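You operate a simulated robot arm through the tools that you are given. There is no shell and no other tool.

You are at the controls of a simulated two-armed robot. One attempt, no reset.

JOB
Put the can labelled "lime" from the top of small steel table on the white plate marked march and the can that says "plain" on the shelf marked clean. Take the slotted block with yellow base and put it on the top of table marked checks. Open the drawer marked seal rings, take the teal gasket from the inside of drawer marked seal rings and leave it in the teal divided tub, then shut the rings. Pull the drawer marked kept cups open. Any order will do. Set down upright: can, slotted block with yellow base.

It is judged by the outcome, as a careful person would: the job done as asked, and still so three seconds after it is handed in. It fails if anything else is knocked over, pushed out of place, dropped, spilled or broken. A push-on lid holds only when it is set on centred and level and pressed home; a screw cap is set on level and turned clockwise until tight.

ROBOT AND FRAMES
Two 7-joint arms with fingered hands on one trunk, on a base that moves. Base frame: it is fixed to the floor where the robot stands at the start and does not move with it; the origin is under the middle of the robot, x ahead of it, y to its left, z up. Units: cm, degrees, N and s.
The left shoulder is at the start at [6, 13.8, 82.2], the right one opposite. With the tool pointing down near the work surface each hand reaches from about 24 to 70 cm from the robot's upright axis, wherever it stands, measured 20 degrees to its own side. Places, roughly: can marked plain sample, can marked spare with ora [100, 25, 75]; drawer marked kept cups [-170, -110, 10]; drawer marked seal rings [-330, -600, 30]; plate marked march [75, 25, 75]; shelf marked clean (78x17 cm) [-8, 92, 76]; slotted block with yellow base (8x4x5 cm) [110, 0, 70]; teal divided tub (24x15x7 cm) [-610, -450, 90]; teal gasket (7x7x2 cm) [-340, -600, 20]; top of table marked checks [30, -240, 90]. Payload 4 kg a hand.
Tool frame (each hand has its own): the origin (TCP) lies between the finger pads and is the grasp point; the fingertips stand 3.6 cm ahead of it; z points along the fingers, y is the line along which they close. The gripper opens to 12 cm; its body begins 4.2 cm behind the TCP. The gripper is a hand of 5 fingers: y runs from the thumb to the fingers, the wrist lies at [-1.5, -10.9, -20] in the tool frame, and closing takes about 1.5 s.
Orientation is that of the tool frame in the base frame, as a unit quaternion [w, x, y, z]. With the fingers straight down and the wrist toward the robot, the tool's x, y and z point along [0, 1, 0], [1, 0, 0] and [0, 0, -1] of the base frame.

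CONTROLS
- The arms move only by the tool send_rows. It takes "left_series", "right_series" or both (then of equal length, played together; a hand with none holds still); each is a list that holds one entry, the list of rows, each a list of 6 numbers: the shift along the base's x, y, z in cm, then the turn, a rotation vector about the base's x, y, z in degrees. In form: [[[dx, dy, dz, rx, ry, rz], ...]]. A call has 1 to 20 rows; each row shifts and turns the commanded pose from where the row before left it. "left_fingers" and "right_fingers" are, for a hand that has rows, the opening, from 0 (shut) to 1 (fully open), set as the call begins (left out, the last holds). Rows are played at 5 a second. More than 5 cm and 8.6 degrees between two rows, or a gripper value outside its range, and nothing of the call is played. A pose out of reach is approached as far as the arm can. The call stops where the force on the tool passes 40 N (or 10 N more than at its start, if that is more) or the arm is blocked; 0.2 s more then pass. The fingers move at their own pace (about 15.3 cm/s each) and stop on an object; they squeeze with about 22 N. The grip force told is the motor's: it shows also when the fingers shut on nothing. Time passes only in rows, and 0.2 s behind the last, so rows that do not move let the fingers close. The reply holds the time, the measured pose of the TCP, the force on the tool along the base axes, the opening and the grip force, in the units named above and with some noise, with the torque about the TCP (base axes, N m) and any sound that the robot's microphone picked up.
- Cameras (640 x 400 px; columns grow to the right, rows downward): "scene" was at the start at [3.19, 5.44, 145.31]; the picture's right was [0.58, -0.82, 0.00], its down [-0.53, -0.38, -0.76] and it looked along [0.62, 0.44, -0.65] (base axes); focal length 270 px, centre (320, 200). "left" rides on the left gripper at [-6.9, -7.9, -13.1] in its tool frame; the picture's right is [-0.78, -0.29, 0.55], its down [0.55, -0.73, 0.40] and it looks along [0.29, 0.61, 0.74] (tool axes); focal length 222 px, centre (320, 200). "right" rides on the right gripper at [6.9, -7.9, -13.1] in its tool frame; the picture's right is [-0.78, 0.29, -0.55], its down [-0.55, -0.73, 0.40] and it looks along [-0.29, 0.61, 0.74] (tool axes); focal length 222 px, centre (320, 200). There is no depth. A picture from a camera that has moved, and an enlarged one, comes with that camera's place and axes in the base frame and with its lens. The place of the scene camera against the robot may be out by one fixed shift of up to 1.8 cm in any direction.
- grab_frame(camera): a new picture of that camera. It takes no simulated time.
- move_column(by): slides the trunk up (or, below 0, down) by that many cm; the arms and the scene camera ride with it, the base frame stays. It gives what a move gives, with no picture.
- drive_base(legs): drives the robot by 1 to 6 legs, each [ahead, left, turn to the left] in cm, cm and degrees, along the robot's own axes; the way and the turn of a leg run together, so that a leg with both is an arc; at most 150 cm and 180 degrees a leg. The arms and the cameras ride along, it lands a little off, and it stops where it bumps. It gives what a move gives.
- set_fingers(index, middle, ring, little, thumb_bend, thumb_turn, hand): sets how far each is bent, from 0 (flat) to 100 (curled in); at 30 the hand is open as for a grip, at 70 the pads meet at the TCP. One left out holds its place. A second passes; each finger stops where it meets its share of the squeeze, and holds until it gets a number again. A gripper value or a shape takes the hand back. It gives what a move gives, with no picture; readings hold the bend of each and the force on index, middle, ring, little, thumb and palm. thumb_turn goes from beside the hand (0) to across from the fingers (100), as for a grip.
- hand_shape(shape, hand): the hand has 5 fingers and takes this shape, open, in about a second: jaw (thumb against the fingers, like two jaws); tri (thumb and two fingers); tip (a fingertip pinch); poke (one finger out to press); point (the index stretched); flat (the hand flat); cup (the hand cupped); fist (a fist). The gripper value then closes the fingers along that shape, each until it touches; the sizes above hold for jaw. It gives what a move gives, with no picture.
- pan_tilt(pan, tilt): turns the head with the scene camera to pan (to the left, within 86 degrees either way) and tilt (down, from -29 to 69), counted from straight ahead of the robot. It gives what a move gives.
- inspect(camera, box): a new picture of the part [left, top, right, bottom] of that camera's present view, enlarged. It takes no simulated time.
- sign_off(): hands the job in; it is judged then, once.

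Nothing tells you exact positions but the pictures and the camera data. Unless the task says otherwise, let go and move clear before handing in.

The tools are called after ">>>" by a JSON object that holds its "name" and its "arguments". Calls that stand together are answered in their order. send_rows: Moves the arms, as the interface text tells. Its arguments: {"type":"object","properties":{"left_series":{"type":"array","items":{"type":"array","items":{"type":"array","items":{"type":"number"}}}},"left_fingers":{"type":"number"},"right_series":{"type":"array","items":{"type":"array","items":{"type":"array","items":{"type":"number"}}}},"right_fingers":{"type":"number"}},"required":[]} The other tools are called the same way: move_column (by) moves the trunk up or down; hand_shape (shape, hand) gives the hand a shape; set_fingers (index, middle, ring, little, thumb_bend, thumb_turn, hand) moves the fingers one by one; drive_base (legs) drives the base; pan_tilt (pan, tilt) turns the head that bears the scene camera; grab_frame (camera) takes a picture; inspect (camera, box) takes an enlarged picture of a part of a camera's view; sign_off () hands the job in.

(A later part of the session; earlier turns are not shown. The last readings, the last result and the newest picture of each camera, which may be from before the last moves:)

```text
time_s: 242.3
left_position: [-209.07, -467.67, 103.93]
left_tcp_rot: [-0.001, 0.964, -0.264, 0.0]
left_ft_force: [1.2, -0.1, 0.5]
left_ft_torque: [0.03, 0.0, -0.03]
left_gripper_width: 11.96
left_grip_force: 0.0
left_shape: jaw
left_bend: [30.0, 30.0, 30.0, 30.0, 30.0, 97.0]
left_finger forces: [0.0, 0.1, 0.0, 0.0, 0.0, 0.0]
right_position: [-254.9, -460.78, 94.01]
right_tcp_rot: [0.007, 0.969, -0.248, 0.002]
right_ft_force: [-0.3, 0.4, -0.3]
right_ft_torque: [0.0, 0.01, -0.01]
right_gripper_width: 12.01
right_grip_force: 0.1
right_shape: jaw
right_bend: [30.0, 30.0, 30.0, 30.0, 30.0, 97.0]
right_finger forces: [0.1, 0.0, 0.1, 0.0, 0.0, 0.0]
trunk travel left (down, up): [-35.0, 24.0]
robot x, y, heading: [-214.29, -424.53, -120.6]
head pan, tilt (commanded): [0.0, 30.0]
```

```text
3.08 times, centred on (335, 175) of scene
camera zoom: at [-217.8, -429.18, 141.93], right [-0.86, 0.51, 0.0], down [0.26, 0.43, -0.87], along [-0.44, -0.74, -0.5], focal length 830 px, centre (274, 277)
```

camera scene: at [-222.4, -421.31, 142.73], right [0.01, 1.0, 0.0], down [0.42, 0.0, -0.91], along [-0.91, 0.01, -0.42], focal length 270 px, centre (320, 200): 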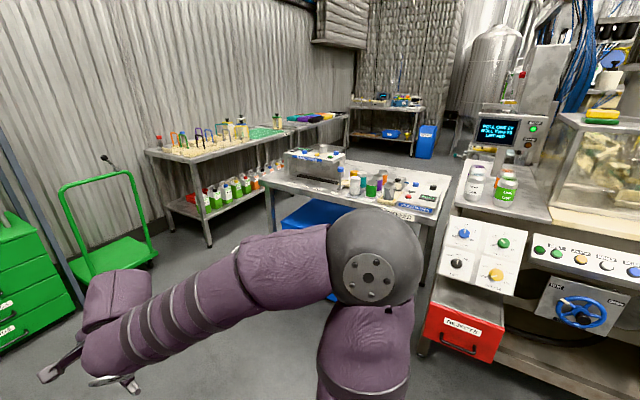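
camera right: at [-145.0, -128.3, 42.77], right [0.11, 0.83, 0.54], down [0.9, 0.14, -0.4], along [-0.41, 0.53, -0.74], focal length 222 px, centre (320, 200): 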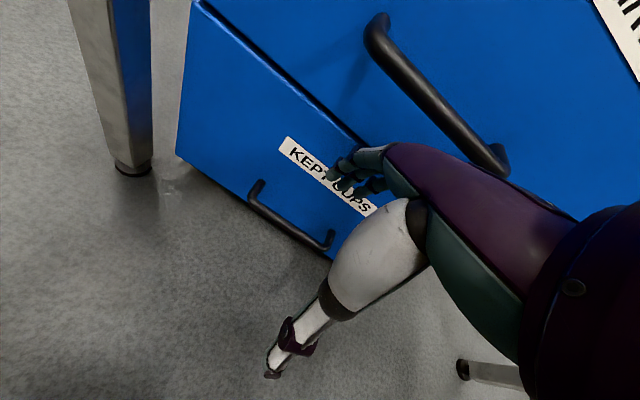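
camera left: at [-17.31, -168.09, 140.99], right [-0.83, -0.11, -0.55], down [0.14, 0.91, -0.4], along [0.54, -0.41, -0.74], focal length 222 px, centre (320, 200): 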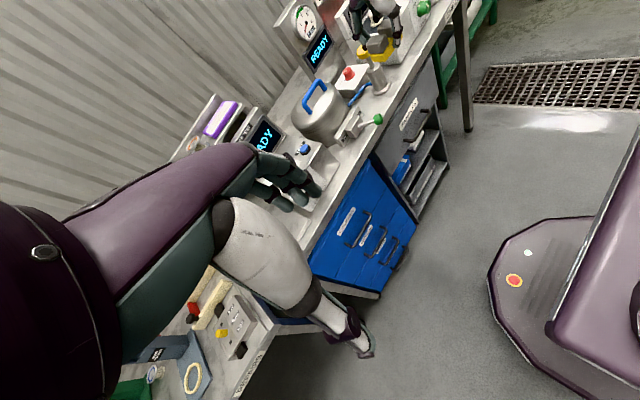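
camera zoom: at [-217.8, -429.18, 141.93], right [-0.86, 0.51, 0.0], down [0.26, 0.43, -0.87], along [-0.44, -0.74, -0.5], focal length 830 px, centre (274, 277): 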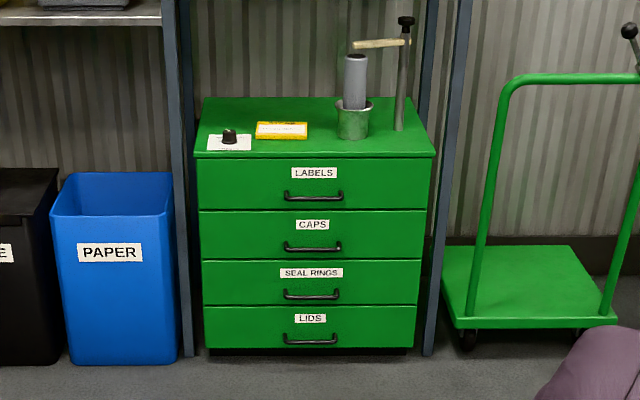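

SEAL RINGS is the third drawer down; its handle is about 195 cm ahead and 11 cm to the right. I'll lower the trunk and approach, stopping short to measure.

>>> {"name": "move_column", "arguments": {"by": -33}}

>>> {"name": "drive_base", "arguments": {"legs": [[112, 4, 0]]}}

>>> {"name": "pan_tilt", "arguments": {"pan": 0, "tilt": 45}}

>>> {"name": "grab_frame", "arguments": {"camera": "scene"}}

>>> {"name": "grab_frame", "arguments": {"camera": "right"}}

```text
time_s: 245.6
left_position: [-209.03, -467.69, 70.91]
left_tcp_rot: [-0.001, 0.965, -0.264, 0.0]
left_ft_force: [0.6, 0.2, -1.5]
left_ft_torque: [0.02, -0.01, 0.0]
left_gripper_width: 11.99
left_grip_force: 0.0
left_shape: jaw
left_bend: [30.0, 30.0, 30.0, 30.0, 30.0, 97.0]
left_finger forces: [0.1, 0.0, 0.0, 0.0, 0.0, 0.0]
right_position: [-254.82, -460.78, 61.01]
right_tcp_rot: [0.007, 0.968, -0.249, 0.003]
right_ft_force: [-0.1, -0.3, -0.8]
right_ft_torque: [-0.01, 0.01, 0.02]
right_gripper_width: 12.01
right_grip_force: 0.1
right_shape: jaw
right_bend: [30.0, 30.0, 30.0, 30.0, 30.0, 97.0]
right_finger forces: [0.1, 0.0, 0.0, 0.0, 0.1, 0.1]
trunk travel left (down, up): [-2.0, 57.0]
robot x, y, heading: [-213.88, -424.27, -120.7]
head pan, tilt (commanded): [0.0, 30.0]
```

```text
time_s: 251.2
left_position: [-260.75, -564.23, 70.89]
left_tcp_rot: [-0.001, 0.965, -0.261, 0.001]
left_ft_force: [0.0, 0.1, -0.8]
left_ft_torque: [0.0, 0.01, 0.01]
left_gripper_width: 11.99
left_grip_force: 0.1
left_shape: jaw
left_bend: [30.0, 30.0, 30.0, 30.0, 30.0, 97.0]
left_finger forces: [0.0, 0.1, 0.0, 0.0, 0.1, 0.0]
right_position: [-306.73, -557.7, 61.14]
right_tcp_rot: [0.007, 0.97, -0.245, 0.003]
right_ft_force: [-0.2, -0.2, 0.1]
right_ft_torque: [0.03, -0.03, -0.03]
right_gripper_width: 12.0
right_grip_force: 0.2
right_shape: jaw
right_bend: [30.0, 30.0, 30.0, 30.0, 30.0, 97.0]
right_finger forces: [0.0, 0.0, 0.0, 0.0, 0.0, 0.1]
trunk travel left (down, up): [-2.0, 57.0]
robot x, y, heading: [-266.05, -521.01, -120.0]
head pan, tilt (commanded): [0.0, 30.0]
```

```text
time_s: 252.0
left_position: [-260.92, -564.13, 70.92]
left_tcp_rot: [0.0, 0.965, -0.261, 0.0]
left_ft_force: [0.5, 0.6, 0.7]
left_ft_torque: [0.0, -0.01, -0.01]
left_gripper_width: 11.96
left_grip_force: 0.0
left_shape: jaw
left_bend: [30.0, 30.0, 30.0, 30.0, 30.0, 97.0]
left_finger forces: [0.1, 0.1, 0.0, 0.0, 0.0, 0.0]
right_position: [-306.75, -557.71, 61.14]
right_tcp_rot: [0.007, 0.97, -0.244, 0.003]
right_ft_force: [0.1, 0.2, 0.6]
right_ft_torque: [-0.03, 0.01, 0.0]
right_gripper_width: 12.0
right_grip_force: 0.1
right_shape: jaw
right_bend: [30.0, 30.0, 30.0, 30.0, 30.0, 97.0]
right_finger forces: [0.0, 0.0, 0.0, 0.1, 0.0, 0.0]
trunk travel left (down, up): [-2.0, 57.0]
robot x, y, heading: [-265.94, -520.8, -120.0]
head pan, tilt (commanded): [0.0, 45.0]
```

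```text
taken
camera scene: at [-269.4, -525.04, 106.67], right [-0.86, 0.5, 0.0], down [0.36, 0.61, -0.71], along [-0.36, -0.61, -0.71], focal length 270 px, centre (320, 200)
```

scene: 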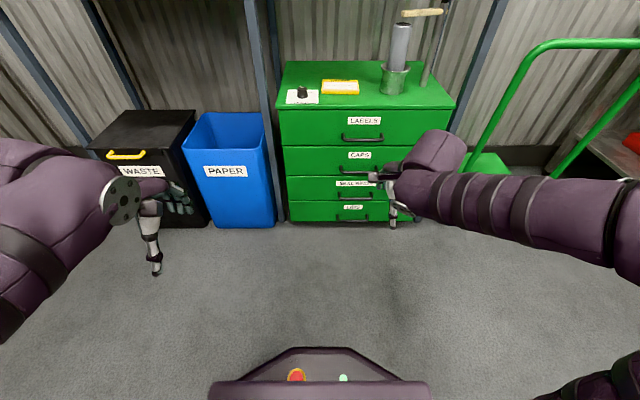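

```text
taken
camera right: at [-296.86, -553.85, 74.21], right [-0.83, 0.12, 0.54], down [-0.13, 0.9, -0.41], along [-0.54, -0.41, -0.73], focal length 222 px, centre (320, 200)
```

right: 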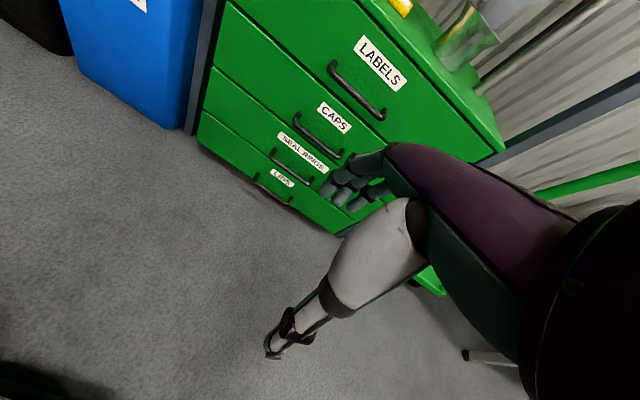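

>>> {"name": "inspect", "arguments": {"camera": "scene", "box": [270, 100, 470, 230]}}

>>> {"name": "inspect", "arguments": {"camera": "right", "box": [180, 40, 400, 240]}}

```text
3.08 times, centred on (370, 165) of scene
camera zoom: at [-269.4, -525.04, 106.67], right [-0.86, 0.5, 0.0], down [0.36, 0.61, -0.71], along [-0.36, -0.61, -0.71], focal length 830 px, centre (166, 308)
```

zoom: 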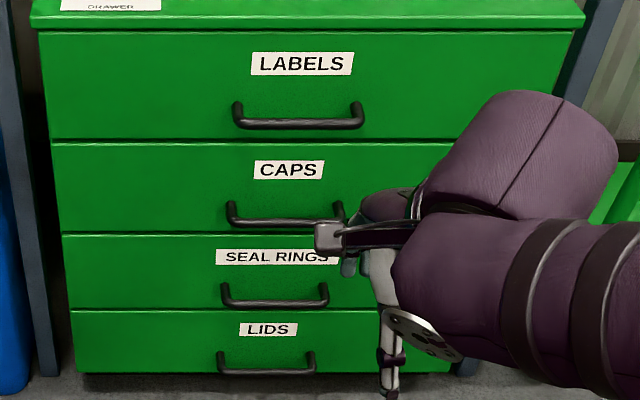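

```text
2.00 times, centred on (290, 140) of right
camera zoom: at [-296.86, -553.85, 74.21], right [-0.83, 0.12, 0.54], down [-0.13, 0.9, -0.41], along [-0.54, -0.41, -0.73], focal length 444 px, centre (380, 320)
```

zoom: 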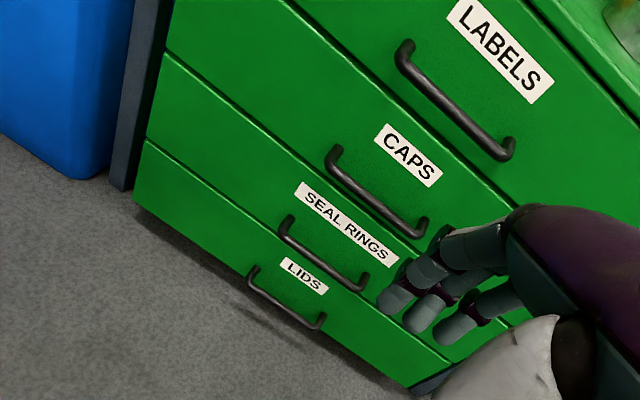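

The seal rings bar should be near [-322, -586, 29]. I'll drive 15 cm closer, lower the hand in front of it with the fingers nearly straight, and look again.

>>> {"name": "drive_base", "arguments": {"legs": [[15, 0, 0]]}}

>>> {"name": "set_fingers", "arguments": {"hand": "right", "index": 15, "middle": 15, "ring": 15, "little": 15, "thumb_bend": 20}}

>>> {"name": "send_rows", "arguments": {"right_series": [[[0, 0, -4.6, 0, 0, -1.8], [0, 0, -4.6, 0, 0, 0], [0, 0, -4.6, 0, 0, 0], [0, 0, -4.6, 0, 0, 0], [0, 0, -4.6, 0, 0, 0], [0, 0, -4.6, 0, 0, 0]]]}}

>>> {"name": "grab_frame", "arguments": {"camera": "right"}}

>>> {"name": "inspect", "arguments": {"camera": "right", "box": [180, 60, 420, 260]}}

>>> {"name": "grab_frame", "arguments": {"camera": "scene"}}

```text
time_s: 253.3
left_position: [-268.38, -577.21, 70.98]
left_tcp_rot: [-0.001, 0.965, -0.261, -0.001]
left_ft_force: [-0.4, 0.4, -0.5]
left_ft_torque: [0.02, 0.04, 0.02]
left_gripper_width: 11.97
left_grip_force: 0.1
left_shape: jaw
left_bend: [30.0, 30.0, 30.0, 30.0, 30.0, 97.0]
left_finger forces: [0.1, 0.1, 0.0, 0.1, 0.0, 0.0]
right_position: [-314.29, -570.53, 60.99]
right_tcp_rot: [0.007, 0.969, -0.245, 0.003]
right_ft_force: [0.2, -0.7, -0.6]
right_ft_torque: [-0.01, 0.01, 0.0]
right_gripper_width: 12.02
right_grip_force: 0.1
right_shape: jaw
right_bend: [30.0, 30.0, 30.0, 30.0, 30.0, 97.0]
right_finger forces: [0.0, 0.1, 0.1, 0.0, 0.0, 0.0]
trunk travel left (down, up): [-2.0, 57.0]
robot x, y, heading: [-273.51, -534.23, -120.3]
head pan, tilt (commanded): [0.0, 45.0]
```

```text
time_s: 254.3
left_position: [-268.46, -577.12, 70.96]
left_tcp_rot: [-0.001, 0.965, -0.261, 0.001]
left_ft_force: [-0.6, -0.3, -0.3]
left_ft_torque: [-0.02, 0.02, 0.01]
left_gripper_width: 11.99
left_grip_force: 0.1
left_shape: jaw
left_bend: [30.0, 30.0, 30.0, 30.0, 30.0, 97.0]
left_finger forces: [0.1, 0.0, 0.1, 0.0, 0.0, 0.0]
right_position: [-314.21, -570.52, 61.02]
right_tcp_rot: [0.007, 0.969, -0.246, 0.003]
right_ft_force: [0.0, -0.1, 0.7]
right_ft_torque: [-0.02, 0.02, -0.02]
right_gripper_width: 15.5
right_grip_force: 0.1
right_shape: fingers
right_bend: [15.0, 15.0, 15.0, 15.0, 20.0, 97.0]
right_finger forces: [0.0, 0.1, 0.0, 0.0, 0.0, 0.0]
trunk travel left (down, up): [-2.0, 57.0]
robot x, y, heading: [-273.8, -534.31, -120.4]
head pan, tilt (commanded): [0.0, 45.0]
```

```text
time_s: 255.8
left_position: [-268.38, -577.2, 71.02]
left_tcp_rot: [-0.001, 0.965, -0.261, 0.0]
left_ft_force: [0.1, 0.1, 0.3]
left_ft_torque: [0.0, 0.02, 0.02]
left_gripper_width: 11.97
left_grip_force: 0.0
left_shape: jaw
left_bend: [30.0, 30.0, 30.0, 30.0, 30.0, 97.0]
left_finger forces: [0.1, 0.0, 0.0, 0.0, 0.0, 0.0]
right_position: [-314.12, -570.65, 33.35]
right_tcp_rot: [0.007, 0.966, -0.26, 0.004]
right_ft_force: [-0.5, -0.4, -1.2]
right_ft_torque: [-0.01, 0.0, 0.0]
right_gripper_width: 15.51
right_grip_force: 0.1
right_shape: fingers
right_bend: [15.0, 15.0, 15.0, 15.0, 20.0, 97.0]
right_finger forces: [0.1, 0.0, 0.0, 0.1, 0.0, 0.0]
trunk travel left (down, up): [-2.0, 57.0]
robot x, y, heading: [-273.59, -534.17, -120.3]
head pan, tilt (commanded): [0.0, 45.0]
```

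```text
taken
camera right: at [-304.18, -567.16, 46.53], right [-0.83, 0.15, 0.54], down [-0.1, 0.91, -0.41], along [-0.56, -0.4, -0.73], focal length 222 px, centre (320, 200)
```

right: 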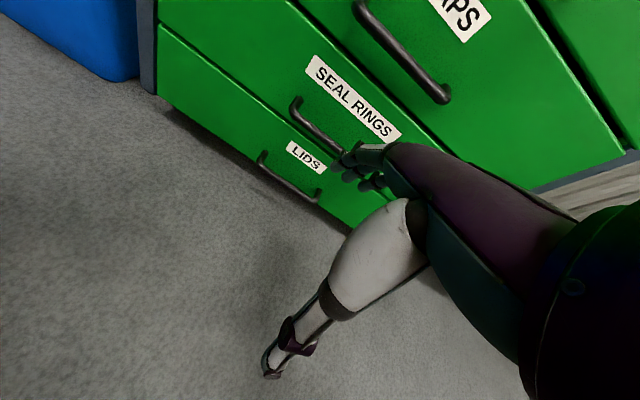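

```text
2.00 times, centred on (300, 160) of right
camera zoom: at [-304.18, -567.16, 46.53], right [-0.83, 0.15, 0.54], down [-0.1, 0.91, -0.41], along [-0.56, -0.4, -0.73], focal length 444 px, centre (360, 280)
```

zoom: 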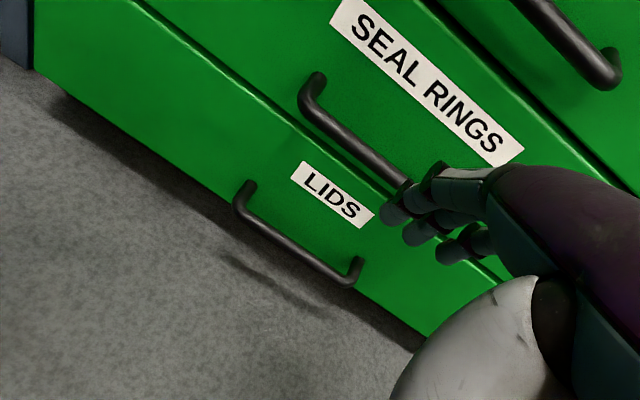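

```text
taken
camera scene: at [-276.89, -537.95, 106.68], right [-0.86, 0.5, 0.0], down [0.36, 0.61, -0.71], along [-0.36, -0.61, -0.71], focal length 270 px, centre (320, 200)
```

scene: 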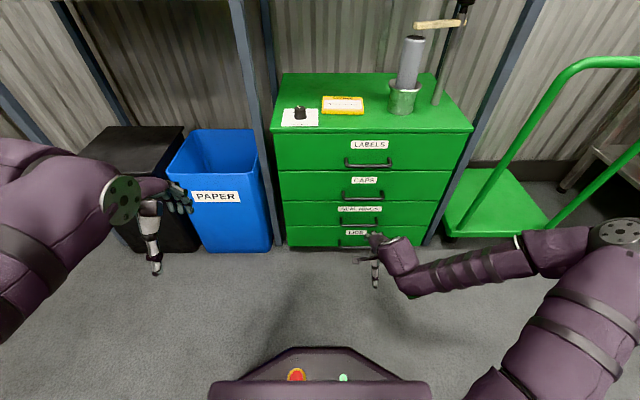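

I'll edge 7 cm closer, shift the hand 2 cm left to centre on the bar, then move forward in small steps until the fingertips feel the drawer face.

>>> {"name": "drive_base", "arguments": {"legs": [[7, 0, 0]]}}

>>> {"name": "send_rows", "arguments": {"right_series": [[[1.82, -1.05, 0, 0, 0, 0], [-0.75, -1.3, 0, 0, 0, 0], [-0.75, -1.3, 0, 0, 0, 0]]]}}

>>> {"name": "inspect", "arguments": {"camera": "right", "box": [200, 60, 440, 260]}}

>>> {"name": "inspect", "arguments": {"camera": "scene", "box": [270, 120, 480, 290]}}

```text
time_s: 256.8
left_position: [-271.99, -583.19, 71.04]
left_tcp_rot: [-0.001, 0.965, -0.261, 0.001]
left_ft_force: [-0.2, 0.2, 1.0]
left_ft_torque: [0.0, 0.06, 0.01]
left_gripper_width: 11.97
left_grip_force: 0.0
left_shape: jaw
left_bend: [30.0, 30.0, 30.0, 30.0, 30.0, 97.0]
left_finger forces: [0.0, 0.0, 0.0, 0.1, 0.0, 0.0]
right_position: [-317.62, -576.78, 33.4]
right_tcp_rot: [0.007, 0.965, -0.26, 0.002]
right_ft_force: [0.3, 0.8, 0.3]
right_ft_torque: [-0.01, -0.01, -0.01]
right_gripper_width: 15.53
right_grip_force: 0.1
right_shape: fingers
right_bend: [15.0, 15.0, 15.0, 15.0, 20.0, 97.0]
right_finger forces: [0.0, 0.1, 0.1, 0.0, 0.0, 0.0]
trunk travel left (down, up): [-2.0, 57.0]
robot x, y, heading: [-277.0, -539.67, -120.3]
head pan, tilt (commanded): [0.0, 45.0]
```

```text
time_s: 257.6
left_position: [-271.97, -583.28, 71.02]
left_tcp_rot: [-0.001, 0.965, -0.261, 0.0]
left_ft_force: [-0.8, 0.0, 0.7]
left_ft_torque: [0.01, 0.0, -0.02]
left_gripper_width: 11.97
left_grip_force: 0.1
left_shape: jaw
left_bend: [30.0, 30.0, 30.0, 30.0, 30.0, 97.0]
left_finger forces: [0.1, 0.0, 0.0, 0.0, 0.1, 0.0]
right_position: [-317.48, -580.3, 33.52]
right_tcp_rot: [0.006, 0.965, -0.262, 0.003]
right_ft_force: [-1.0, -0.6, -0.1]
right_ft_torque: [-0.01, 0.02, -0.01]
right_gripper_width: 15.55
right_grip_force: 0.2
right_shape: fingers
right_bend: [15.0, 15.0, 15.0, 15.0, 20.0, 97.0]
right_finger forces: [0.0, 0.1, 0.0, 0.0, 0.0, 0.1]
trunk travel left (down, up): [-2.0, 57.0]
robot x, y, heading: [-277.27, -540.54, -120.2]
head pan, tilt (commanded): [0.0, 45.0]
```

```text
2.00 times, centred on (320, 160) of right
camera zoom: at [-307.54, -576.85, 46.59], right [-0.83, 0.15, 0.54], down [-0.1, 0.91, -0.41], along [-0.55, -0.4, -0.73], focal length 444 px, centre (320, 280)
```

zoom: 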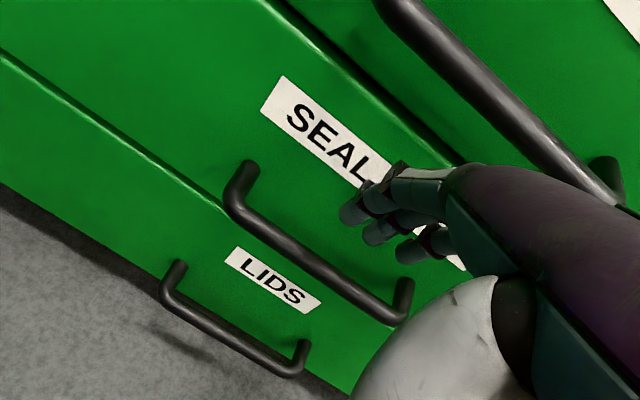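

```text
2.35 times, centred on (375, 205) of scene
camera zoom: at [-280.48, -544.05, 106.67], right [-0.86, 0.5, 0.0], down [0.36, 0.61, -0.71], along [-0.36, -0.61, -0.71], focal length 634 px, centre (191, 188)
```

zoom: 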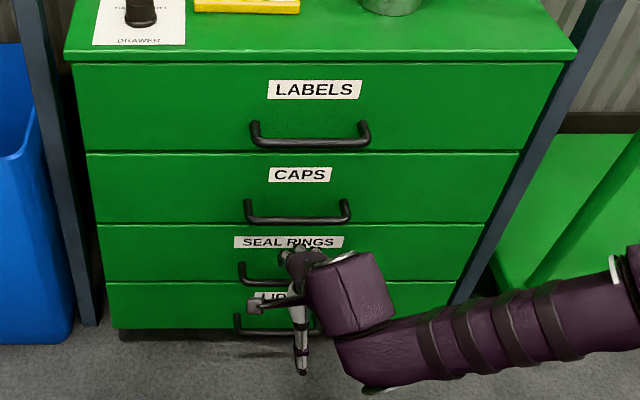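

The bar now measures about z 26 and 10 cm ahead. I'll lower 3 cm, then go forward 4 cm over the bar.

>>> {"name": "send_rows", "arguments": {"right_series": [[[0.61, -0.35, -3, 0, 0, 0], [-1.0, -1.73, 0, 0, 0, 0], [-1.0, -1.73, 0, 0, 0, 0]]]}}

>>> {"name": "inspect", "arguments": {"camera": "right", "box": [200, 60, 440, 260]}}

```text
time_s: 258.4
left_position: [-271.88, -583.25, 70.96]
left_tcp_rot: [-0.001, 0.965, -0.261, 0.0]
left_ft_force: [-0.3, -0.1, 0.5]
left_ft_torque: [0.03, 0.04, -0.02]
left_gripper_width: 12.01
left_grip_force: 0.0
left_shape: jaw
left_bend: [30.0, 30.0, 30.0, 30.0, 30.0, 97.0]
left_finger forces: [0.0, 0.1, 0.0, 0.1, 0.0, 0.0]
right_position: [-318.63, -584.23, 30.41]
right_tcp_rot: [0.006, 0.965, -0.261, 0.003]
right_ft_force: [2.4, 3.4, 1.4]
right_ft_torque: [0.0, 0.0, 0.01]
right_gripper_width: 15.55
right_grip_force: 1.2
right_shape: fingers
right_bend: [15.0, 16.0, 15.0, 15.0, 20.0, 97.0]
right_finger forces: [0.0, 3.2, 0.0, 0.1, 0.0, 0.0]
trunk travel left (down, up): [-2.0, 57.0]
robot x, y, heading: [-276.89, -540.46, -120.5]
head pan, tilt (commanded): [0.0, 45.0]
```

```text
2.00 times, centred on (320, 160) of right
camera zoom: at [-308.78, -580.71, 43.56], right [-0.83, 0.15, 0.54], down [-0.1, 0.91, -0.41], along [-0.55, -0.4, -0.73], focal length 444 px, centre (320, 280)
```

zoom: 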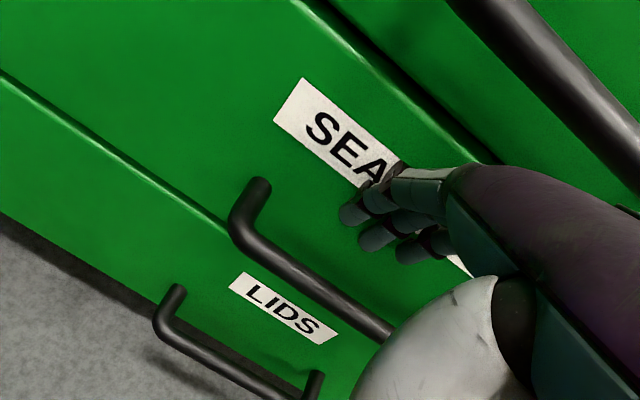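

The middle finger has just met the drawer face as expected. I'll ease back 0.4 cm and lower the fingers behind the bar.

>>> {"name": "send_rows", "arguments": {"right_series": [[[0.2, 0.35, 0, 0, 0, 0], [0, 0, -1.6, 0, 0, 0], [0, 0, -1.5, 0, 0, 0], [0, 0, -1.4, 0, 0, 0]]]}}

>>> {"name": "inspect", "arguments": {"camera": "right", "box": [200, 60, 440, 260]}}

>>> {"name": "inspect", "arguments": {"camera": "scene", "box": [270, 120, 480, 290]}}

```text
time_s: 259.4
left_position: [-272.02, -583.18, 71.01]
left_tcp_rot: [0.0, 0.965, -0.261, 0.0]
left_ft_force: [0.2, 0.6, -0.4]
left_ft_torque: [0.0, 0.0, 0.0]
left_gripper_width: 12.0
left_grip_force: 0.1
left_shape: jaw
left_bend: [30.0, 30.0, 30.0, 30.0, 30.0, 97.0]
left_finger forces: [0.1, 0.0, 0.1, 0.0, 0.0, 0.1]
right_position: [-318.41, -583.89, 26.04]
right_tcp_rot: [0.007, 0.965, -0.261, 0.003]
right_ft_force: [-0.3, 0.3, -0.1]
right_ft_torque: [0.04, 0.0, -0.03]
right_gripper_width: 15.53
right_grip_force: 0.5
right_shape: fingers
right_bend: [15.0, 15.0, 15.0, 15.0, 20.0, 97.0]
right_finger forces: [0.1, 0.2, 0.0, 0.1, 0.1, 0.0]
trunk travel left (down, up): [-2.0, 57.0]
robot x, y, heading: [-277.67, -540.43, -120.1]
head pan, tilt (commanded): [0.0, 45.0]
```

```text
2.00 times, centred on (320, 160) of right
camera zoom: at [-308.6, -580.41, 38.99], right [-0.83, 0.15, 0.54], down [-0.1, 0.91, -0.41], along [-0.56, -0.4, -0.73], focal length 444 px, centre (320, 280)
```

zoom: 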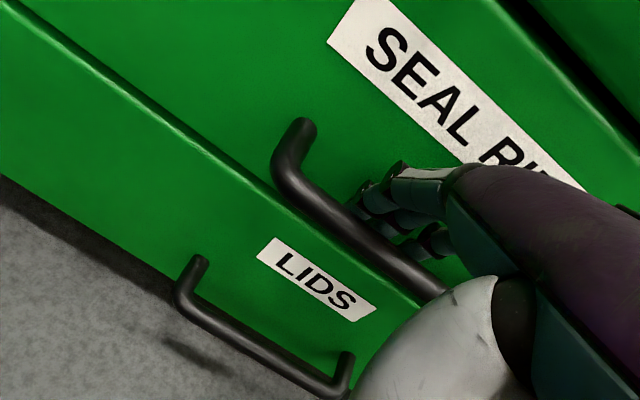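

```text
2.35 times, centred on (375, 205) of scene
camera zoom: at [-280.48, -544.05, 106.67], right [-0.86, 0.5, 0.0], down [0.36, 0.61, -0.71], along [-0.36, -0.61, -0.71], focal length 634 px, centre (191, 188)
```

zoom: 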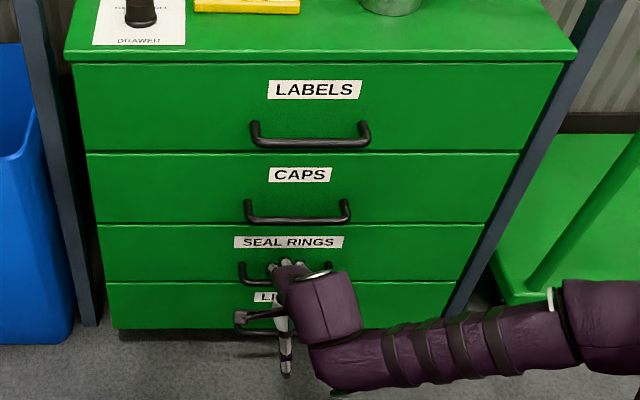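

The fingers are behind the seal rings bar. I'll curl them to take hold.

>>> {"name": "set_fingers", "arguments": {"hand": "right", "index": 65, "middle": 65, "ring": 65, "little": 65, "thumb_bend": 70}}

>>> {"name": "inspect", "arguments": {"camera": "scene", "box": [270, 120, 480, 290]}}

>>> {"name": "inspect", "arguments": {"camera": "right", "box": [200, 60, 440, 280]}}

```text
time_s: 260.4
left_position: [-272.05, -583.37, 70.91]
left_tcp_rot: [-0.001, 0.965, -0.261, 0.0]
left_ft_force: [0.3, 0.3, -0.1]
left_ft_torque: [-0.02, -0.03, -0.02]
left_gripper_width: 11.99
left_grip_force: 0.0
left_shape: jaw
left_bend: [30.0, 30.0, 30.0, 30.0, 30.0, 97.0]
left_finger forces: [0.0, 0.1, 0.0, 0.1, 0.0, 0.1]
right_position: [-318.57, -583.76, 25.97]
right_tcp_rot: [0.006, 0.965, -0.261, 0.003]
right_ft_force: [0.6, -1.4, -2.3]
right_ft_torque: [-0.19, -0.07, 0.31]
right_gripper_width: 1.07
right_grip_force: 10.8
right_shape: fingers
right_bend: [64.0, 69.0, 65.0, 61.0, 70.0, 97.0]
right_finger forces: [1.4, 10.3, 0.0, 9.9, 0.1, 0.0]
trunk travel left (down, up): [-2.0, 57.0]
robot x, y, heading: [-276.92, -540.37, -120.4]
head pan, tilt (commanded): [0.0, 45.0]
```

```text
2.35 times, centred on (375, 205) of scene
camera zoom: at [-280.49, -544.06, 106.66], right [-0.86, 0.5, 0.0], down [0.36, 0.61, -0.71], along [-0.36, -0.61, -0.71], focal length 634 px, centre (191, 188)
```

zoom: 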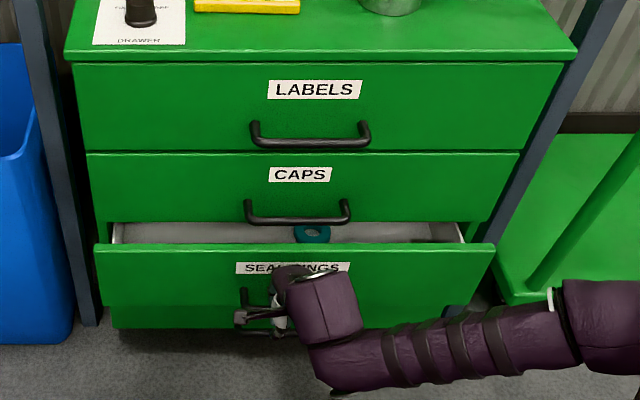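

```text
1.82 times, centred on (320, 170) of right
camera zoom: at [-308.58, -580.4, 38.97], right [-0.83, 0.15, 0.54], down [-0.1, 0.91, -0.41], along [-0.55, -0.4, -0.73], focal length 404 px, centre (320, 254)
```

zoom: 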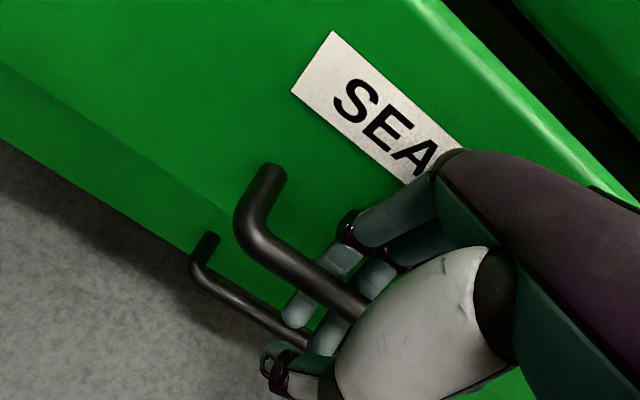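

The drawer is coming open and I can see a teal ring inside. I'll back up to pull it further.

>>> {"name": "drive_base", "arguments": {"legs": [[-12, 0, 0]]}}

>>> {"name": "inspect", "arguments": {"camera": "scene", "box": [250, 80, 490, 280]}}

>>> {"name": "drive_base", "arguments": {"legs": [[-10, 0, 0]]}}

>>> {"name": "inspect", "arguments": {"camera": "scene", "box": [250, 80, 490, 280]}}

```text
time_s: 261.6
left_position: [-265.95, -572.98, 70.92]
left_tcp_rot: [0.0, 0.965, -0.261, 0.001]
left_ft_force: [-0.2, -0.4, 1.3]
left_ft_torque: [0.0, 0.0, -0.01]
left_gripper_width: 12.0
left_grip_force: 0.1
left_shape: jaw
left_bend: [30.0, 30.0, 30.0, 30.0, 30.0, 97.0]
left_finger forces: [0.1, 0.1, 0.1, 0.0, 0.1, 0.0]
right_position: [-312.49, -573.67, 25.98]
right_tcp_rot: [0.006, 0.966, -0.26, 0.003]
right_ft_force: [-0.1, -1.6, -5.9]
right_ft_torque: [-0.09, -0.25, 0.23]
right_gripper_width: 0.98
right_grip_force: 9.5
right_shape: fingers
right_bend: [64.0, 69.0, 65.0, 61.0, 70.0, 97.0]
right_finger forces: [1.3, 8.4, 0.0, 9.5, 0.0, 0.0]
trunk travel left (down, up): [-2.0, 57.0]
robot x, y, heading: [-270.99, -529.92, -120.2]
head pan, tilt (commanded): [0.0, 45.0]
```

```text
2.00 times, centred on (370, 180) of scene
camera zoom: at [-274.5, -533.79, 106.66], right [-0.86, 0.5, 0.0], down [0.36, 0.61, -0.71], along [-0.36, -0.61, -0.71], focal length 539 px, centre (220, 240)
```

zoom: 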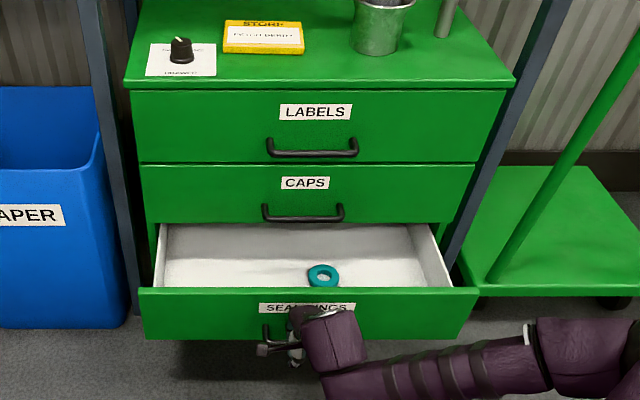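

```text
time_s: 262.8
left_position: [-260.89, -564.39, 70.88]
left_tcp_rot: [0.0, 0.965, -0.261, 0.0]
left_ft_force: [-1.1, -0.6, 0.0]
left_ft_torque: [0.01, -0.03, -0.02]
left_gripper_width: 11.98
left_grip_force: 0.0
left_shape: jaw
left_bend: [30.0, 30.0, 30.0, 30.0, 30.0, 97.0]
left_finger forces: [0.1, 0.0, 0.0, 0.0, 0.0, 0.1]
right_position: [-307.56, -565.12, 25.86]
right_tcp_rot: [0.006, 0.966, -0.26, 0.002]
right_ft_force: [0.6, -2.5, -5.5]
right_ft_torque: [-0.11, -0.23, 0.31]
right_gripper_width: 1.01
right_grip_force: 9.6
right_shape: fingers
right_bend: [64.0, 69.0, 65.0, 62.0, 70.0, 97.0]
right_finger forces: [1.3, 8.4, 0.0, 9.5, 0.1, 0.1]
trunk travel left (down, up): [-2.0, 57.0]
robot x, y, heading: [-266.19, -520.9, -120.5]
head pan, tilt (commanded): [0.0, 45.0]
```

```text
2.00 times, centred on (370, 180) of scene
camera zoom: at [-269.47, -525.17, 106.66], right [-0.86, 0.5, 0.0], down [0.36, 0.61, -0.71], along [-0.36, -0.61, -0.71], focal length 539 px, centre (220, 240)
```

zoom: 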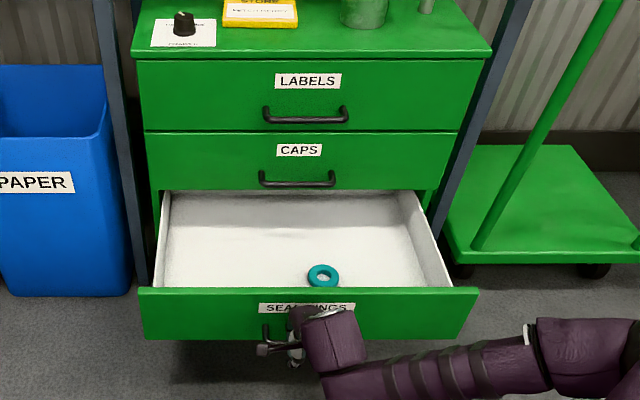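

The drawer is open with the teal gasket just behind its front panel. I'll uncurl in steps again and lift the hand out.

>>> {"name": "set_fingers", "arguments": {"hand": "right", "index": 42, "middle": 42, "ring": 42, "little": 42, "thumb_bend": 20}}

>>> {"name": "drive_base", "arguments": {"legs": [[-2.5, 0, 0]]}}

>>> {"name": "set_fingers", "arguments": {"hand": "right", "index": 15, "middle": 15, "ring": 15, "little": 15}}

>>> {"name": "drive_base", "arguments": {"legs": [[-3, 0, 0]]}}

>>> {"name": "inspect", "arguments": {"camera": "scene", "box": [250, 80, 490, 280]}}

>>> {"name": "inspect", "arguments": {"camera": "right", "box": [200, 60, 440, 280]}}

```text
time_s: 263.8
left_position: [-260.9, -564.34, 70.93]
left_tcp_rot: [-0.002, 0.965, -0.261, 0.0]
left_ft_force: [-0.7, 1.3, -0.9]
left_ft_torque: [-0.02, 0.0, 0.0]
left_gripper_width: 11.99
left_grip_force: 0.1
left_shape: jaw
left_bend: [30.0, 30.0, 30.0, 30.0, 30.0, 97.0]
left_finger forces: [0.0, 0.0, 0.0, 0.0, 0.0, 0.0]
right_position: [-307.48, -564.96, 25.94]
right_tcp_rot: [0.006, 0.965, -0.26, 0.003]
right_ft_force: [-1.1, -0.2, -1.7]
right_ft_torque: [-0.01, -0.04, 0.1]
right_gripper_width: 11.03
right_grip_force: 3.1
right_shape: fingers
right_bend: [42.0, 43.0, 42.0, 41.0, 20.0, 97.0]
right_finger forces: [0.0, 2.9, 0.1, 2.7, 0.1, 0.1]
trunk travel left (down, up): [-2.0, 57.0]
robot x, y, heading: [-266.03, -521.24, -120.5]
head pan, tilt (commanded): [0.0, 45.0]
```

```text
time_s: 264.6
left_position: [-259.71, -562.07, 70.94]
left_tcp_rot: [-0.001, 0.965, -0.261, 0.0]
left_ft_force: [-0.6, -0.2, -0.4]
left_ft_torque: [0.0, 0.0, 0.0]
left_gripper_width: 12.0
left_grip_force: 0.0
left_shape: jaw
left_bend: [30.0, 30.0, 30.0, 30.0, 30.0, 97.0]
left_finger forces: [0.0, 0.0, 0.1, 0.0, 0.1, 0.1]
right_position: [-306.3, -562.79, 25.94]
right_tcp_rot: [0.006, 0.965, -0.261, 0.003]
right_ft_force: [-1.0, -1.1, -0.9]
right_ft_torque: [-0.01, 0.0, 0.09]
right_gripper_width: 11.08
right_grip_force: 2.3
right_shape: fingers
right_bend: [42.0, 43.0, 42.0, 41.0, 20.0, 97.0]
right_finger forces: [0.0, 2.5, 0.0, 2.7, 0.0, 0.0]
trunk travel left (down, up): [-2.0, 57.0]
robot x, y, heading: [-264.67, -519.08, -120.4]
head pan, tilt (commanded): [0.0, 45.0]
```

```text
time_s: 265.6
left_position: [-259.69, -562.09, 70.86]
left_tcp_rot: [0.0, 0.965, -0.262, 0.0]
left_ft_force: [0.9, -0.2, 0.3]
left_ft_torque: [-0.01, 0.04, 0.0]
left_gripper_width: 11.98
left_grip_force: 0.1
left_shape: jaw
left_bend: [30.0, 30.0, 30.0, 30.0, 30.0, 97.0]
left_finger forces: [0.0, 0.0, 0.0, 0.1, 0.1, 0.1]
right_position: [-306.28, -562.83, 25.86]
right_tcp_rot: [0.007, 0.965, -0.26, 0.003]
right_ft_force: [-1.2, -0.8, 0.5]
right_ft_torque: [0.0, 0.01, 0.05]
right_gripper_width: 15.52
right_grip_force: 0.0
right_shape: fingers
right_bend: [15.0, 15.0, 15.0, 15.0, 20.0, 97.0]
right_finger forces: [0.0, 0.1, 0.0, 0.8, 0.0, 0.1]
trunk travel left (down, up): [-2.0, 57.0]
robot x, y, heading: [-264.72, -518.91, -120.3]
head pan, tilt (commanded): [0.0, 45.0]
```

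```text
time_s: 266.4
left_position: [-258.11, -559.58, 70.97]
left_tcp_rot: [-0.001, 0.965, -0.262, 0.0]
left_ft_force: [0.0, 0.2, 0.6]
left_ft_torque: [-0.03, 0.0, 0.0]
left_gripper_width: 11.97
left_grip_force: 0.1
left_shape: jaw
left_bend: [30.0, 30.0, 30.0, 30.0, 30.0, 97.0]
left_finger forces: [0.0, 0.0, 0.1, 0.1, 0.0, 0.1]
right_position: [-304.71, -560.13, 25.96]
right_tcp_rot: [0.007, 0.965, -0.261, 0.003]
right_ft_force: [-0.1, 0.1, -0.1]
right_ft_torque: [-0.02, 0.0, -0.01]
right_gripper_width: 15.53
right_grip_force: 0.1
right_shape: fingers
right_bend: [15.0, 15.0, 15.0, 15.0, 20.0, 97.0]
right_finger forces: [0.0, 0.0, 0.0, 0.1, 0.1, 0.0]
trunk travel left (down, up): [-2.0, 57.0]
robot x, y, heading: [-263.52, -516.61, -120.2]
head pan, tilt (commanded): [0.0, 45.0]
```

```text
2.00 times, centred on (370, 180) of scene
camera zoom: at [-266.65, -520.34, 106.67], right [-0.86, 0.5, 0.0], down [0.36, 0.61, -0.71], along [-0.36, -0.61, -0.71], focal length 539 px, centre (220, 240)
```

zoom: 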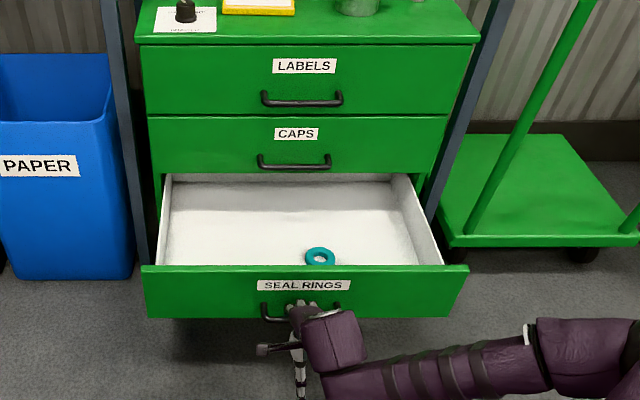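

```text
1.82 times, centred on (320, 170) of right
camera zoom: at [-294.76, -556.69, 38.98], right [-0.83, 0.15, 0.54], down [-0.1, 0.91, -0.41], along [-0.55, -0.4, -0.73], focal length 404 px, centre (320, 254)
```

zoom: 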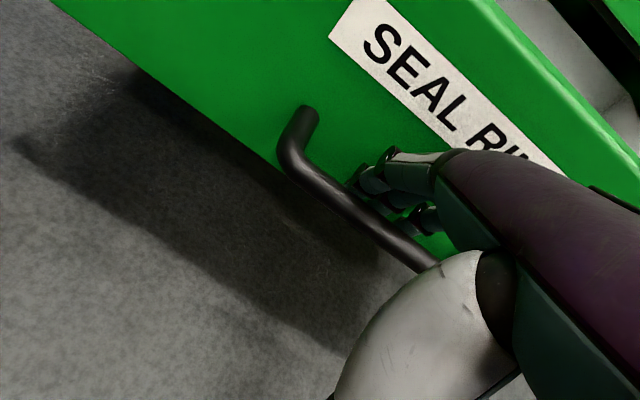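

The hand is free behind the bar; I'll lift it straight up and look into the drawer.

>>> {"name": "send_rows", "arguments": {"right_series": [[[0, 0, 2, 0, 0, 0], [0, 0, 4.5, 0, 0, 0], [0, 0, 4.5, 0, 0, 0], [0, 0, 4.5, 0, 0, 0], [0, 0, 4.5, 0, 0, 0]]]}}

>>> {"name": "hand_shape", "arguments": {"hand": "right", "shape": "tri"}}

>>> {"name": "grab_frame", "arguments": {"camera": "right"}}

>>> {"name": "inspect", "arguments": {"camera": "scene", "box": [310, 140, 450, 240]}}

```text
time_s: 267.6
left_position: [-258.14, -559.52, 70.85]
left_tcp_rot: [-0.001, 0.965, -0.262, 0.001]
left_ft_force: [-0.4, -0.6, -0.7]
left_ft_torque: [0.01, -0.04, -0.01]
left_gripper_width: 11.99
left_grip_force: 0.0
left_shape: jaw
left_bend: [30.0, 30.0, 30.0, 30.0, 30.0, 97.0]
left_finger forces: [0.0, 0.0, 0.0, 0.0, 0.1, 0.1]
right_position: [-304.72, -560.18, 45.71]
right_tcp_rot: [0.005, 0.966, -0.259, 0.004]
right_ft_force: [0.5, -0.4, -0.4]
right_ft_torque: [0.0, -0.01, 0.02]
right_gripper_width: 15.55
right_grip_force: 0.1
right_shape: fingers
right_bend: [15.0, 15.0, 15.0, 15.0, 20.0, 97.0]
right_finger forces: [0.1, 0.1, 0.0, 0.1, 0.0, 0.1]
trunk travel left (down, up): [-2.0, 57.0]
robot x, y, heading: [-263.31, -516.38, -120.4]
head pan, tilt (commanded): [0.0, 45.0]
```

```text
time_s: 268.5
left_position: [-258.15, -559.59, 71.0]
left_tcp_rot: [-0.001, 0.965, -0.262, 0.0]
left_ft_force: [-0.6, -0.4, -0.3]
left_ft_torque: [0.02, 0.02, -0.02]
left_gripper_width: 11.97
left_grip_force: 0.0
left_shape: jaw
left_bend: [30.0, 30.0, 30.0, 30.0, 30.0, 97.0]
left_finger forces: [0.1, 0.0, 0.0, 0.1, 0.1, 0.0]
right_position: [-304.69, -560.2, 45.63]
right_tcp_rot: [0.006, 0.965, -0.261, 0.003]
right_ft_force: [0.0, 0.1, -0.2]
right_ft_torque: [-0.01, -0.01, 0.01]
right_gripper_width: 12.0
right_grip_force: 0.2
right_shape: tri
right_bend: [30.0, 30.0, 99.0, 99.0, 30.0, 97.0]
right_finger forces: [0.1, 0.0, 0.0, 0.0, 0.1, 0.0]
trunk travel left (down, up): [-2.0, 57.0]
robot x, y, heading: [-263.33, -516.94, -120.3]
head pan, tilt (commanded): [0.0, 45.0]
```

```text
taken
camera right: at [-294.73, -556.65, 58.83], right [-0.83, 0.15, 0.54], down [-0.1, 0.91, -0.41], along [-0.55, -0.4, -0.73], focal length 222 px, centre (320, 200)
```

right: 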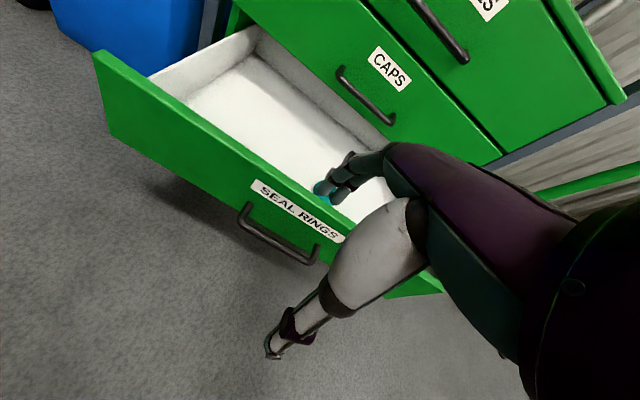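

```text
4.00 times, centred on (380, 190) of scene
camera zoom: at [-266.64, -520.34, 106.67], right [-0.86, 0.5, 0.0], down [0.36, 0.61, -0.71], along [-0.36, -0.61, -0.71], focal length 1078 px, centre (80, 240)
```

zoom: 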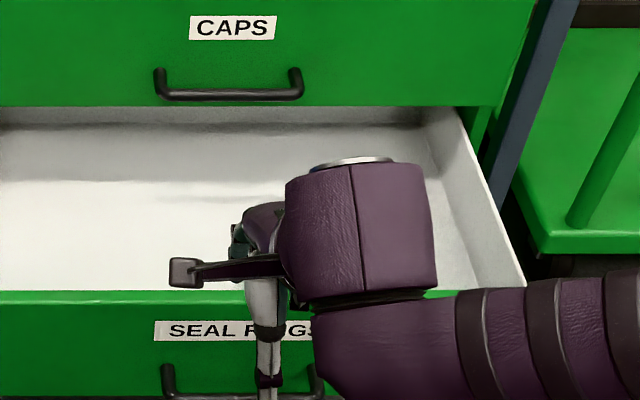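

The gasket lies about 26 cm ahead and 9 cm right of the hand, well behind the front panel. I'll drive in over the open drawer with the hand high, then look down at it.

>>> {"name": "drive_base", "arguments": {"legs": [[22, -7, 0]]}}

>>> {"name": "grab_frame", "arguments": {"camera": "right"}}

>>> {"name": "grab_frame", "arguments": {"camera": "scene"}}

```text
time_s: 270.2
left_position: [-275.35, -575.26, 71.0]
left_tcp_rot: [-0.001, 0.965, -0.262, 0.0]
left_ft_force: [-0.6, 0.5, -0.5]
left_ft_torque: [-0.03, -0.01, -0.04]
left_gripper_width: 12.0
left_grip_force: 0.1
left_shape: jaw
left_bend: [30.0, 30.0, 30.0, 30.0, 30.0, 97.0]
left_finger forces: [0.0, 0.0, 0.1, 0.0, 0.0, 0.0]
right_position: [-321.89, -575.79, 45.8]
right_tcp_rot: [0.006, 0.965, -0.261, 0.003]
right_ft_force: [-1.0, -0.4, -0.3]
right_ft_torque: [-0.01, -0.04, -0.02]
right_gripper_width: 11.99
right_grip_force: 0.1
right_shape: tri
right_bend: [30.0, 30.0, 99.0, 99.0, 30.0, 97.0]
right_finger forces: [0.0, 0.0, 0.0, 0.0, 0.1, 0.1]
trunk travel left (down, up): [-2.0, 57.0]
robot x, y, heading: [-280.61, -532.12, -120.0]
head pan, tilt (commanded): [0.0, 45.0]
```

```text
taken
camera right: at [-311.96, -572.3, 58.86], right [-0.83, 0.15, 0.54], down [-0.1, 0.91, -0.41], along [-0.55, -0.39, -0.73], focal length 222 px, centre (320, 200)
```

right: 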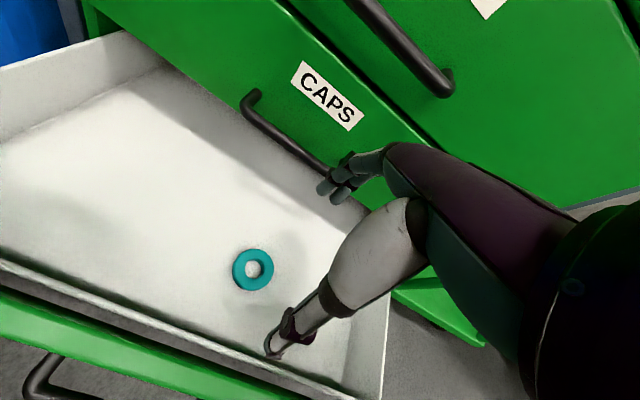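

```text
taken
camera scene: at [-283.83, -536.02, 106.67], right [-0.86, 0.51, 0.0], down [0.36, 0.61, -0.71], along [-0.36, -0.61, -0.71], focal length 270 px, centre (320, 200)
```

scene: 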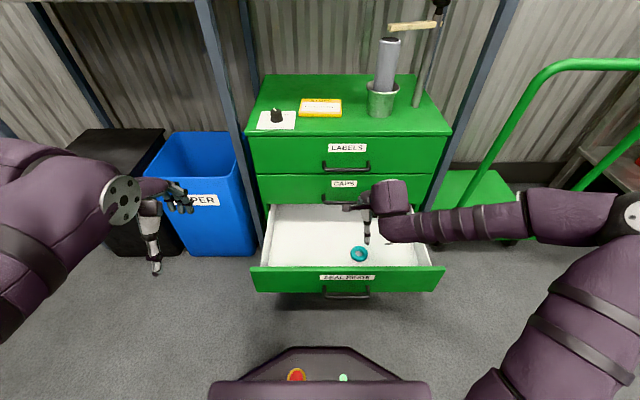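

I can see the gasket clearly now, 3 cm ahead and slightly right of the grasp point. I'll centre over it and lower partway.

>>> {"name": "send_rows", "arguments": {"right_series": [[[-1.04, 0.6, 0, 0, 0, 0], [-1.51, -2.59, 0, 0, 0, 0], [0, 0, -4.5, 0, 0, 0], [0, 0, -4.5, 0, 0, 0], [0, 0, -4.5, 0, 0, 0]]], "right_fingers": 1}}

>>> {"name": "grab_frame", "arguments": {"camera": "right"}}

>>> {"name": "inspect", "arguments": {"camera": "scene", "box": [300, 180, 440, 300]}}

```text
time_s: 271.4
left_position: [-275.36, -575.13, 70.96]
left_tcp_rot: [-0.001, 0.965, -0.262, -0.001]
left_ft_force: [0.3, 0.6, 0.6]
left_ft_torque: [-0.01, 0.03, 0.03]
left_gripper_width: 11.97
left_grip_force: 0.0
left_shape: jaw
left_bend: [30.0, 30.0, 30.0, 30.0, 30.0, 97.0]
left_finger forces: [0.0, 0.0, 0.0, 0.0, 0.1, 0.0]
right_position: [-324.4, -577.63, 32.43]
right_tcp_rot: [0.006, 0.965, -0.262, 0.003]
right_ft_force: [0.1, 0.3, -0.4]
right_ft_torque: [0.0, 0.0, 0.01]
right_gripper_width: 11.99
right_grip_force: 0.1
right_shape: tri
right_bend: [30.0, 30.0, 99.0, 99.0, 30.0, 97.0]
right_finger forces: [0.1, 0.0, 0.0, 0.1, 0.0, 0.0]
trunk travel left (down, up): [-2.0, 57.0]
robot x, y, heading: [-280.43, -531.87, -120.7]
head pan, tilt (commanded): [0.0, 45.0]
```

```text
taken
camera right: at [-314.47, -574.16, 45.5], right [-0.83, 0.15, 0.54], down [-0.1, 0.91, -0.41], along [-0.56, -0.4, -0.73], focal length 222 px, centre (320, 200)
```

right: 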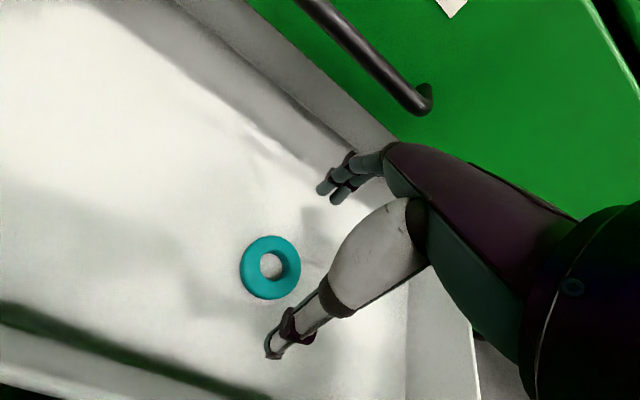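

```text
3.33 times, centred on (370, 240) of scene
camera zoom: at [-283.81, -536.01, 106.68], right [-0.86, 0.51, 0.0], down [0.36, 0.61, -0.71], along [-0.36, -0.61, -0.71], focal length 899 px, centre (153, 67)
```

zoom: 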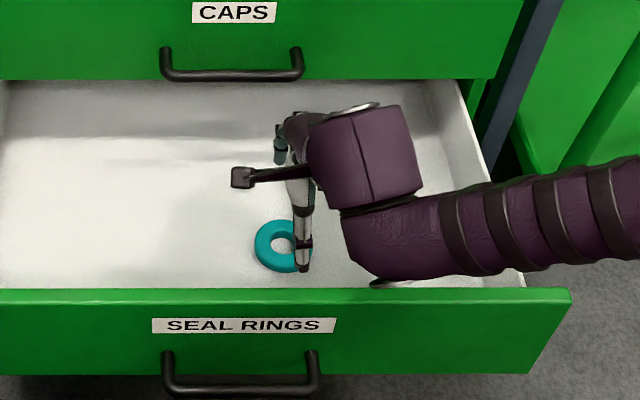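

The gasket is centred under the hand. I'll lower to just above the drawer bottom.

>>> {"name": "send_rows", "arguments": {"right_series": [[[0, 0, -3, 0, 0, 0], [0, 0, -3, 0, 0, 0], [0, 0, -1.8, 0, 0, 0]]]}}

>>> {"name": "grab_frame", "arguments": {"camera": "right"}}

```text
time_s: 272.3
left_position: [-275.36, -575.22, 71.1]
left_tcp_rot: [-0.001, 0.965, -0.262, -0.001]
left_ft_force: [-0.4, 0.4, -0.7]
left_ft_torque: [-0.02, 0.02, 0.03]
left_gripper_width: 11.95
left_grip_force: 0.1
left_shape: jaw
left_bend: [30.0, 30.0, 30.0, 30.0, 30.0, 97.0]
left_finger forces: [0.0, 0.0, 0.0, 0.0, 0.1, 0.1]
right_position: [-324.77, -578.41, 25.75]
right_tcp_rot: [0.019, 0.965, -0.261, -0.001]
right_ft_force: [-1.6, 1.7, 15.9]
right_ft_torque: [-0.13, 0.23, -0.09]
right_gripper_width: 11.9
right_grip_force: 0.1
right_shape: tri
right_bend: [30.0, 30.0, 99.0, 99.0, 29.0, 98.0]
right_finger forces: [0.2, 9.4, 0.0, 0.0, 6.1, 0.1]
trunk travel left (down, up): [-2.0, 57.0]
robot x, y, heading: [-280.64, -532.46, -120.5]
head pan, tilt (commanded): [0.0, 45.0]
stopped in row 3 (right hand): the force on the tool passed its limit at 44 N (the readings are from after the stop); the commanded pose is now the measured one
```

```text
taken
camera right: at [-314.67, -574.73, 38.57], right [-0.82, 0.16, 0.55], down [-0.11, 0.9, -0.43], along [-0.56, -0.41, -0.72], focal length 222 px, centre (320, 200)
```

right: 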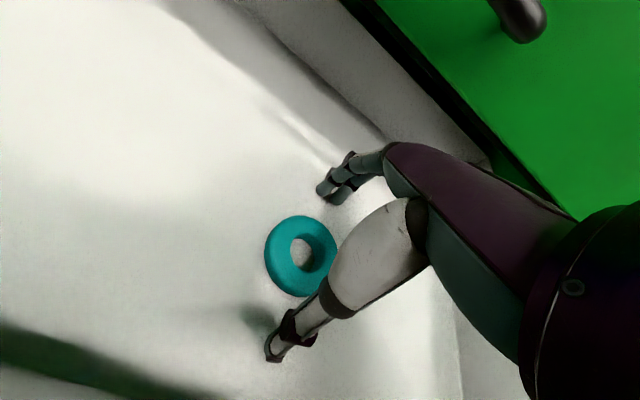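

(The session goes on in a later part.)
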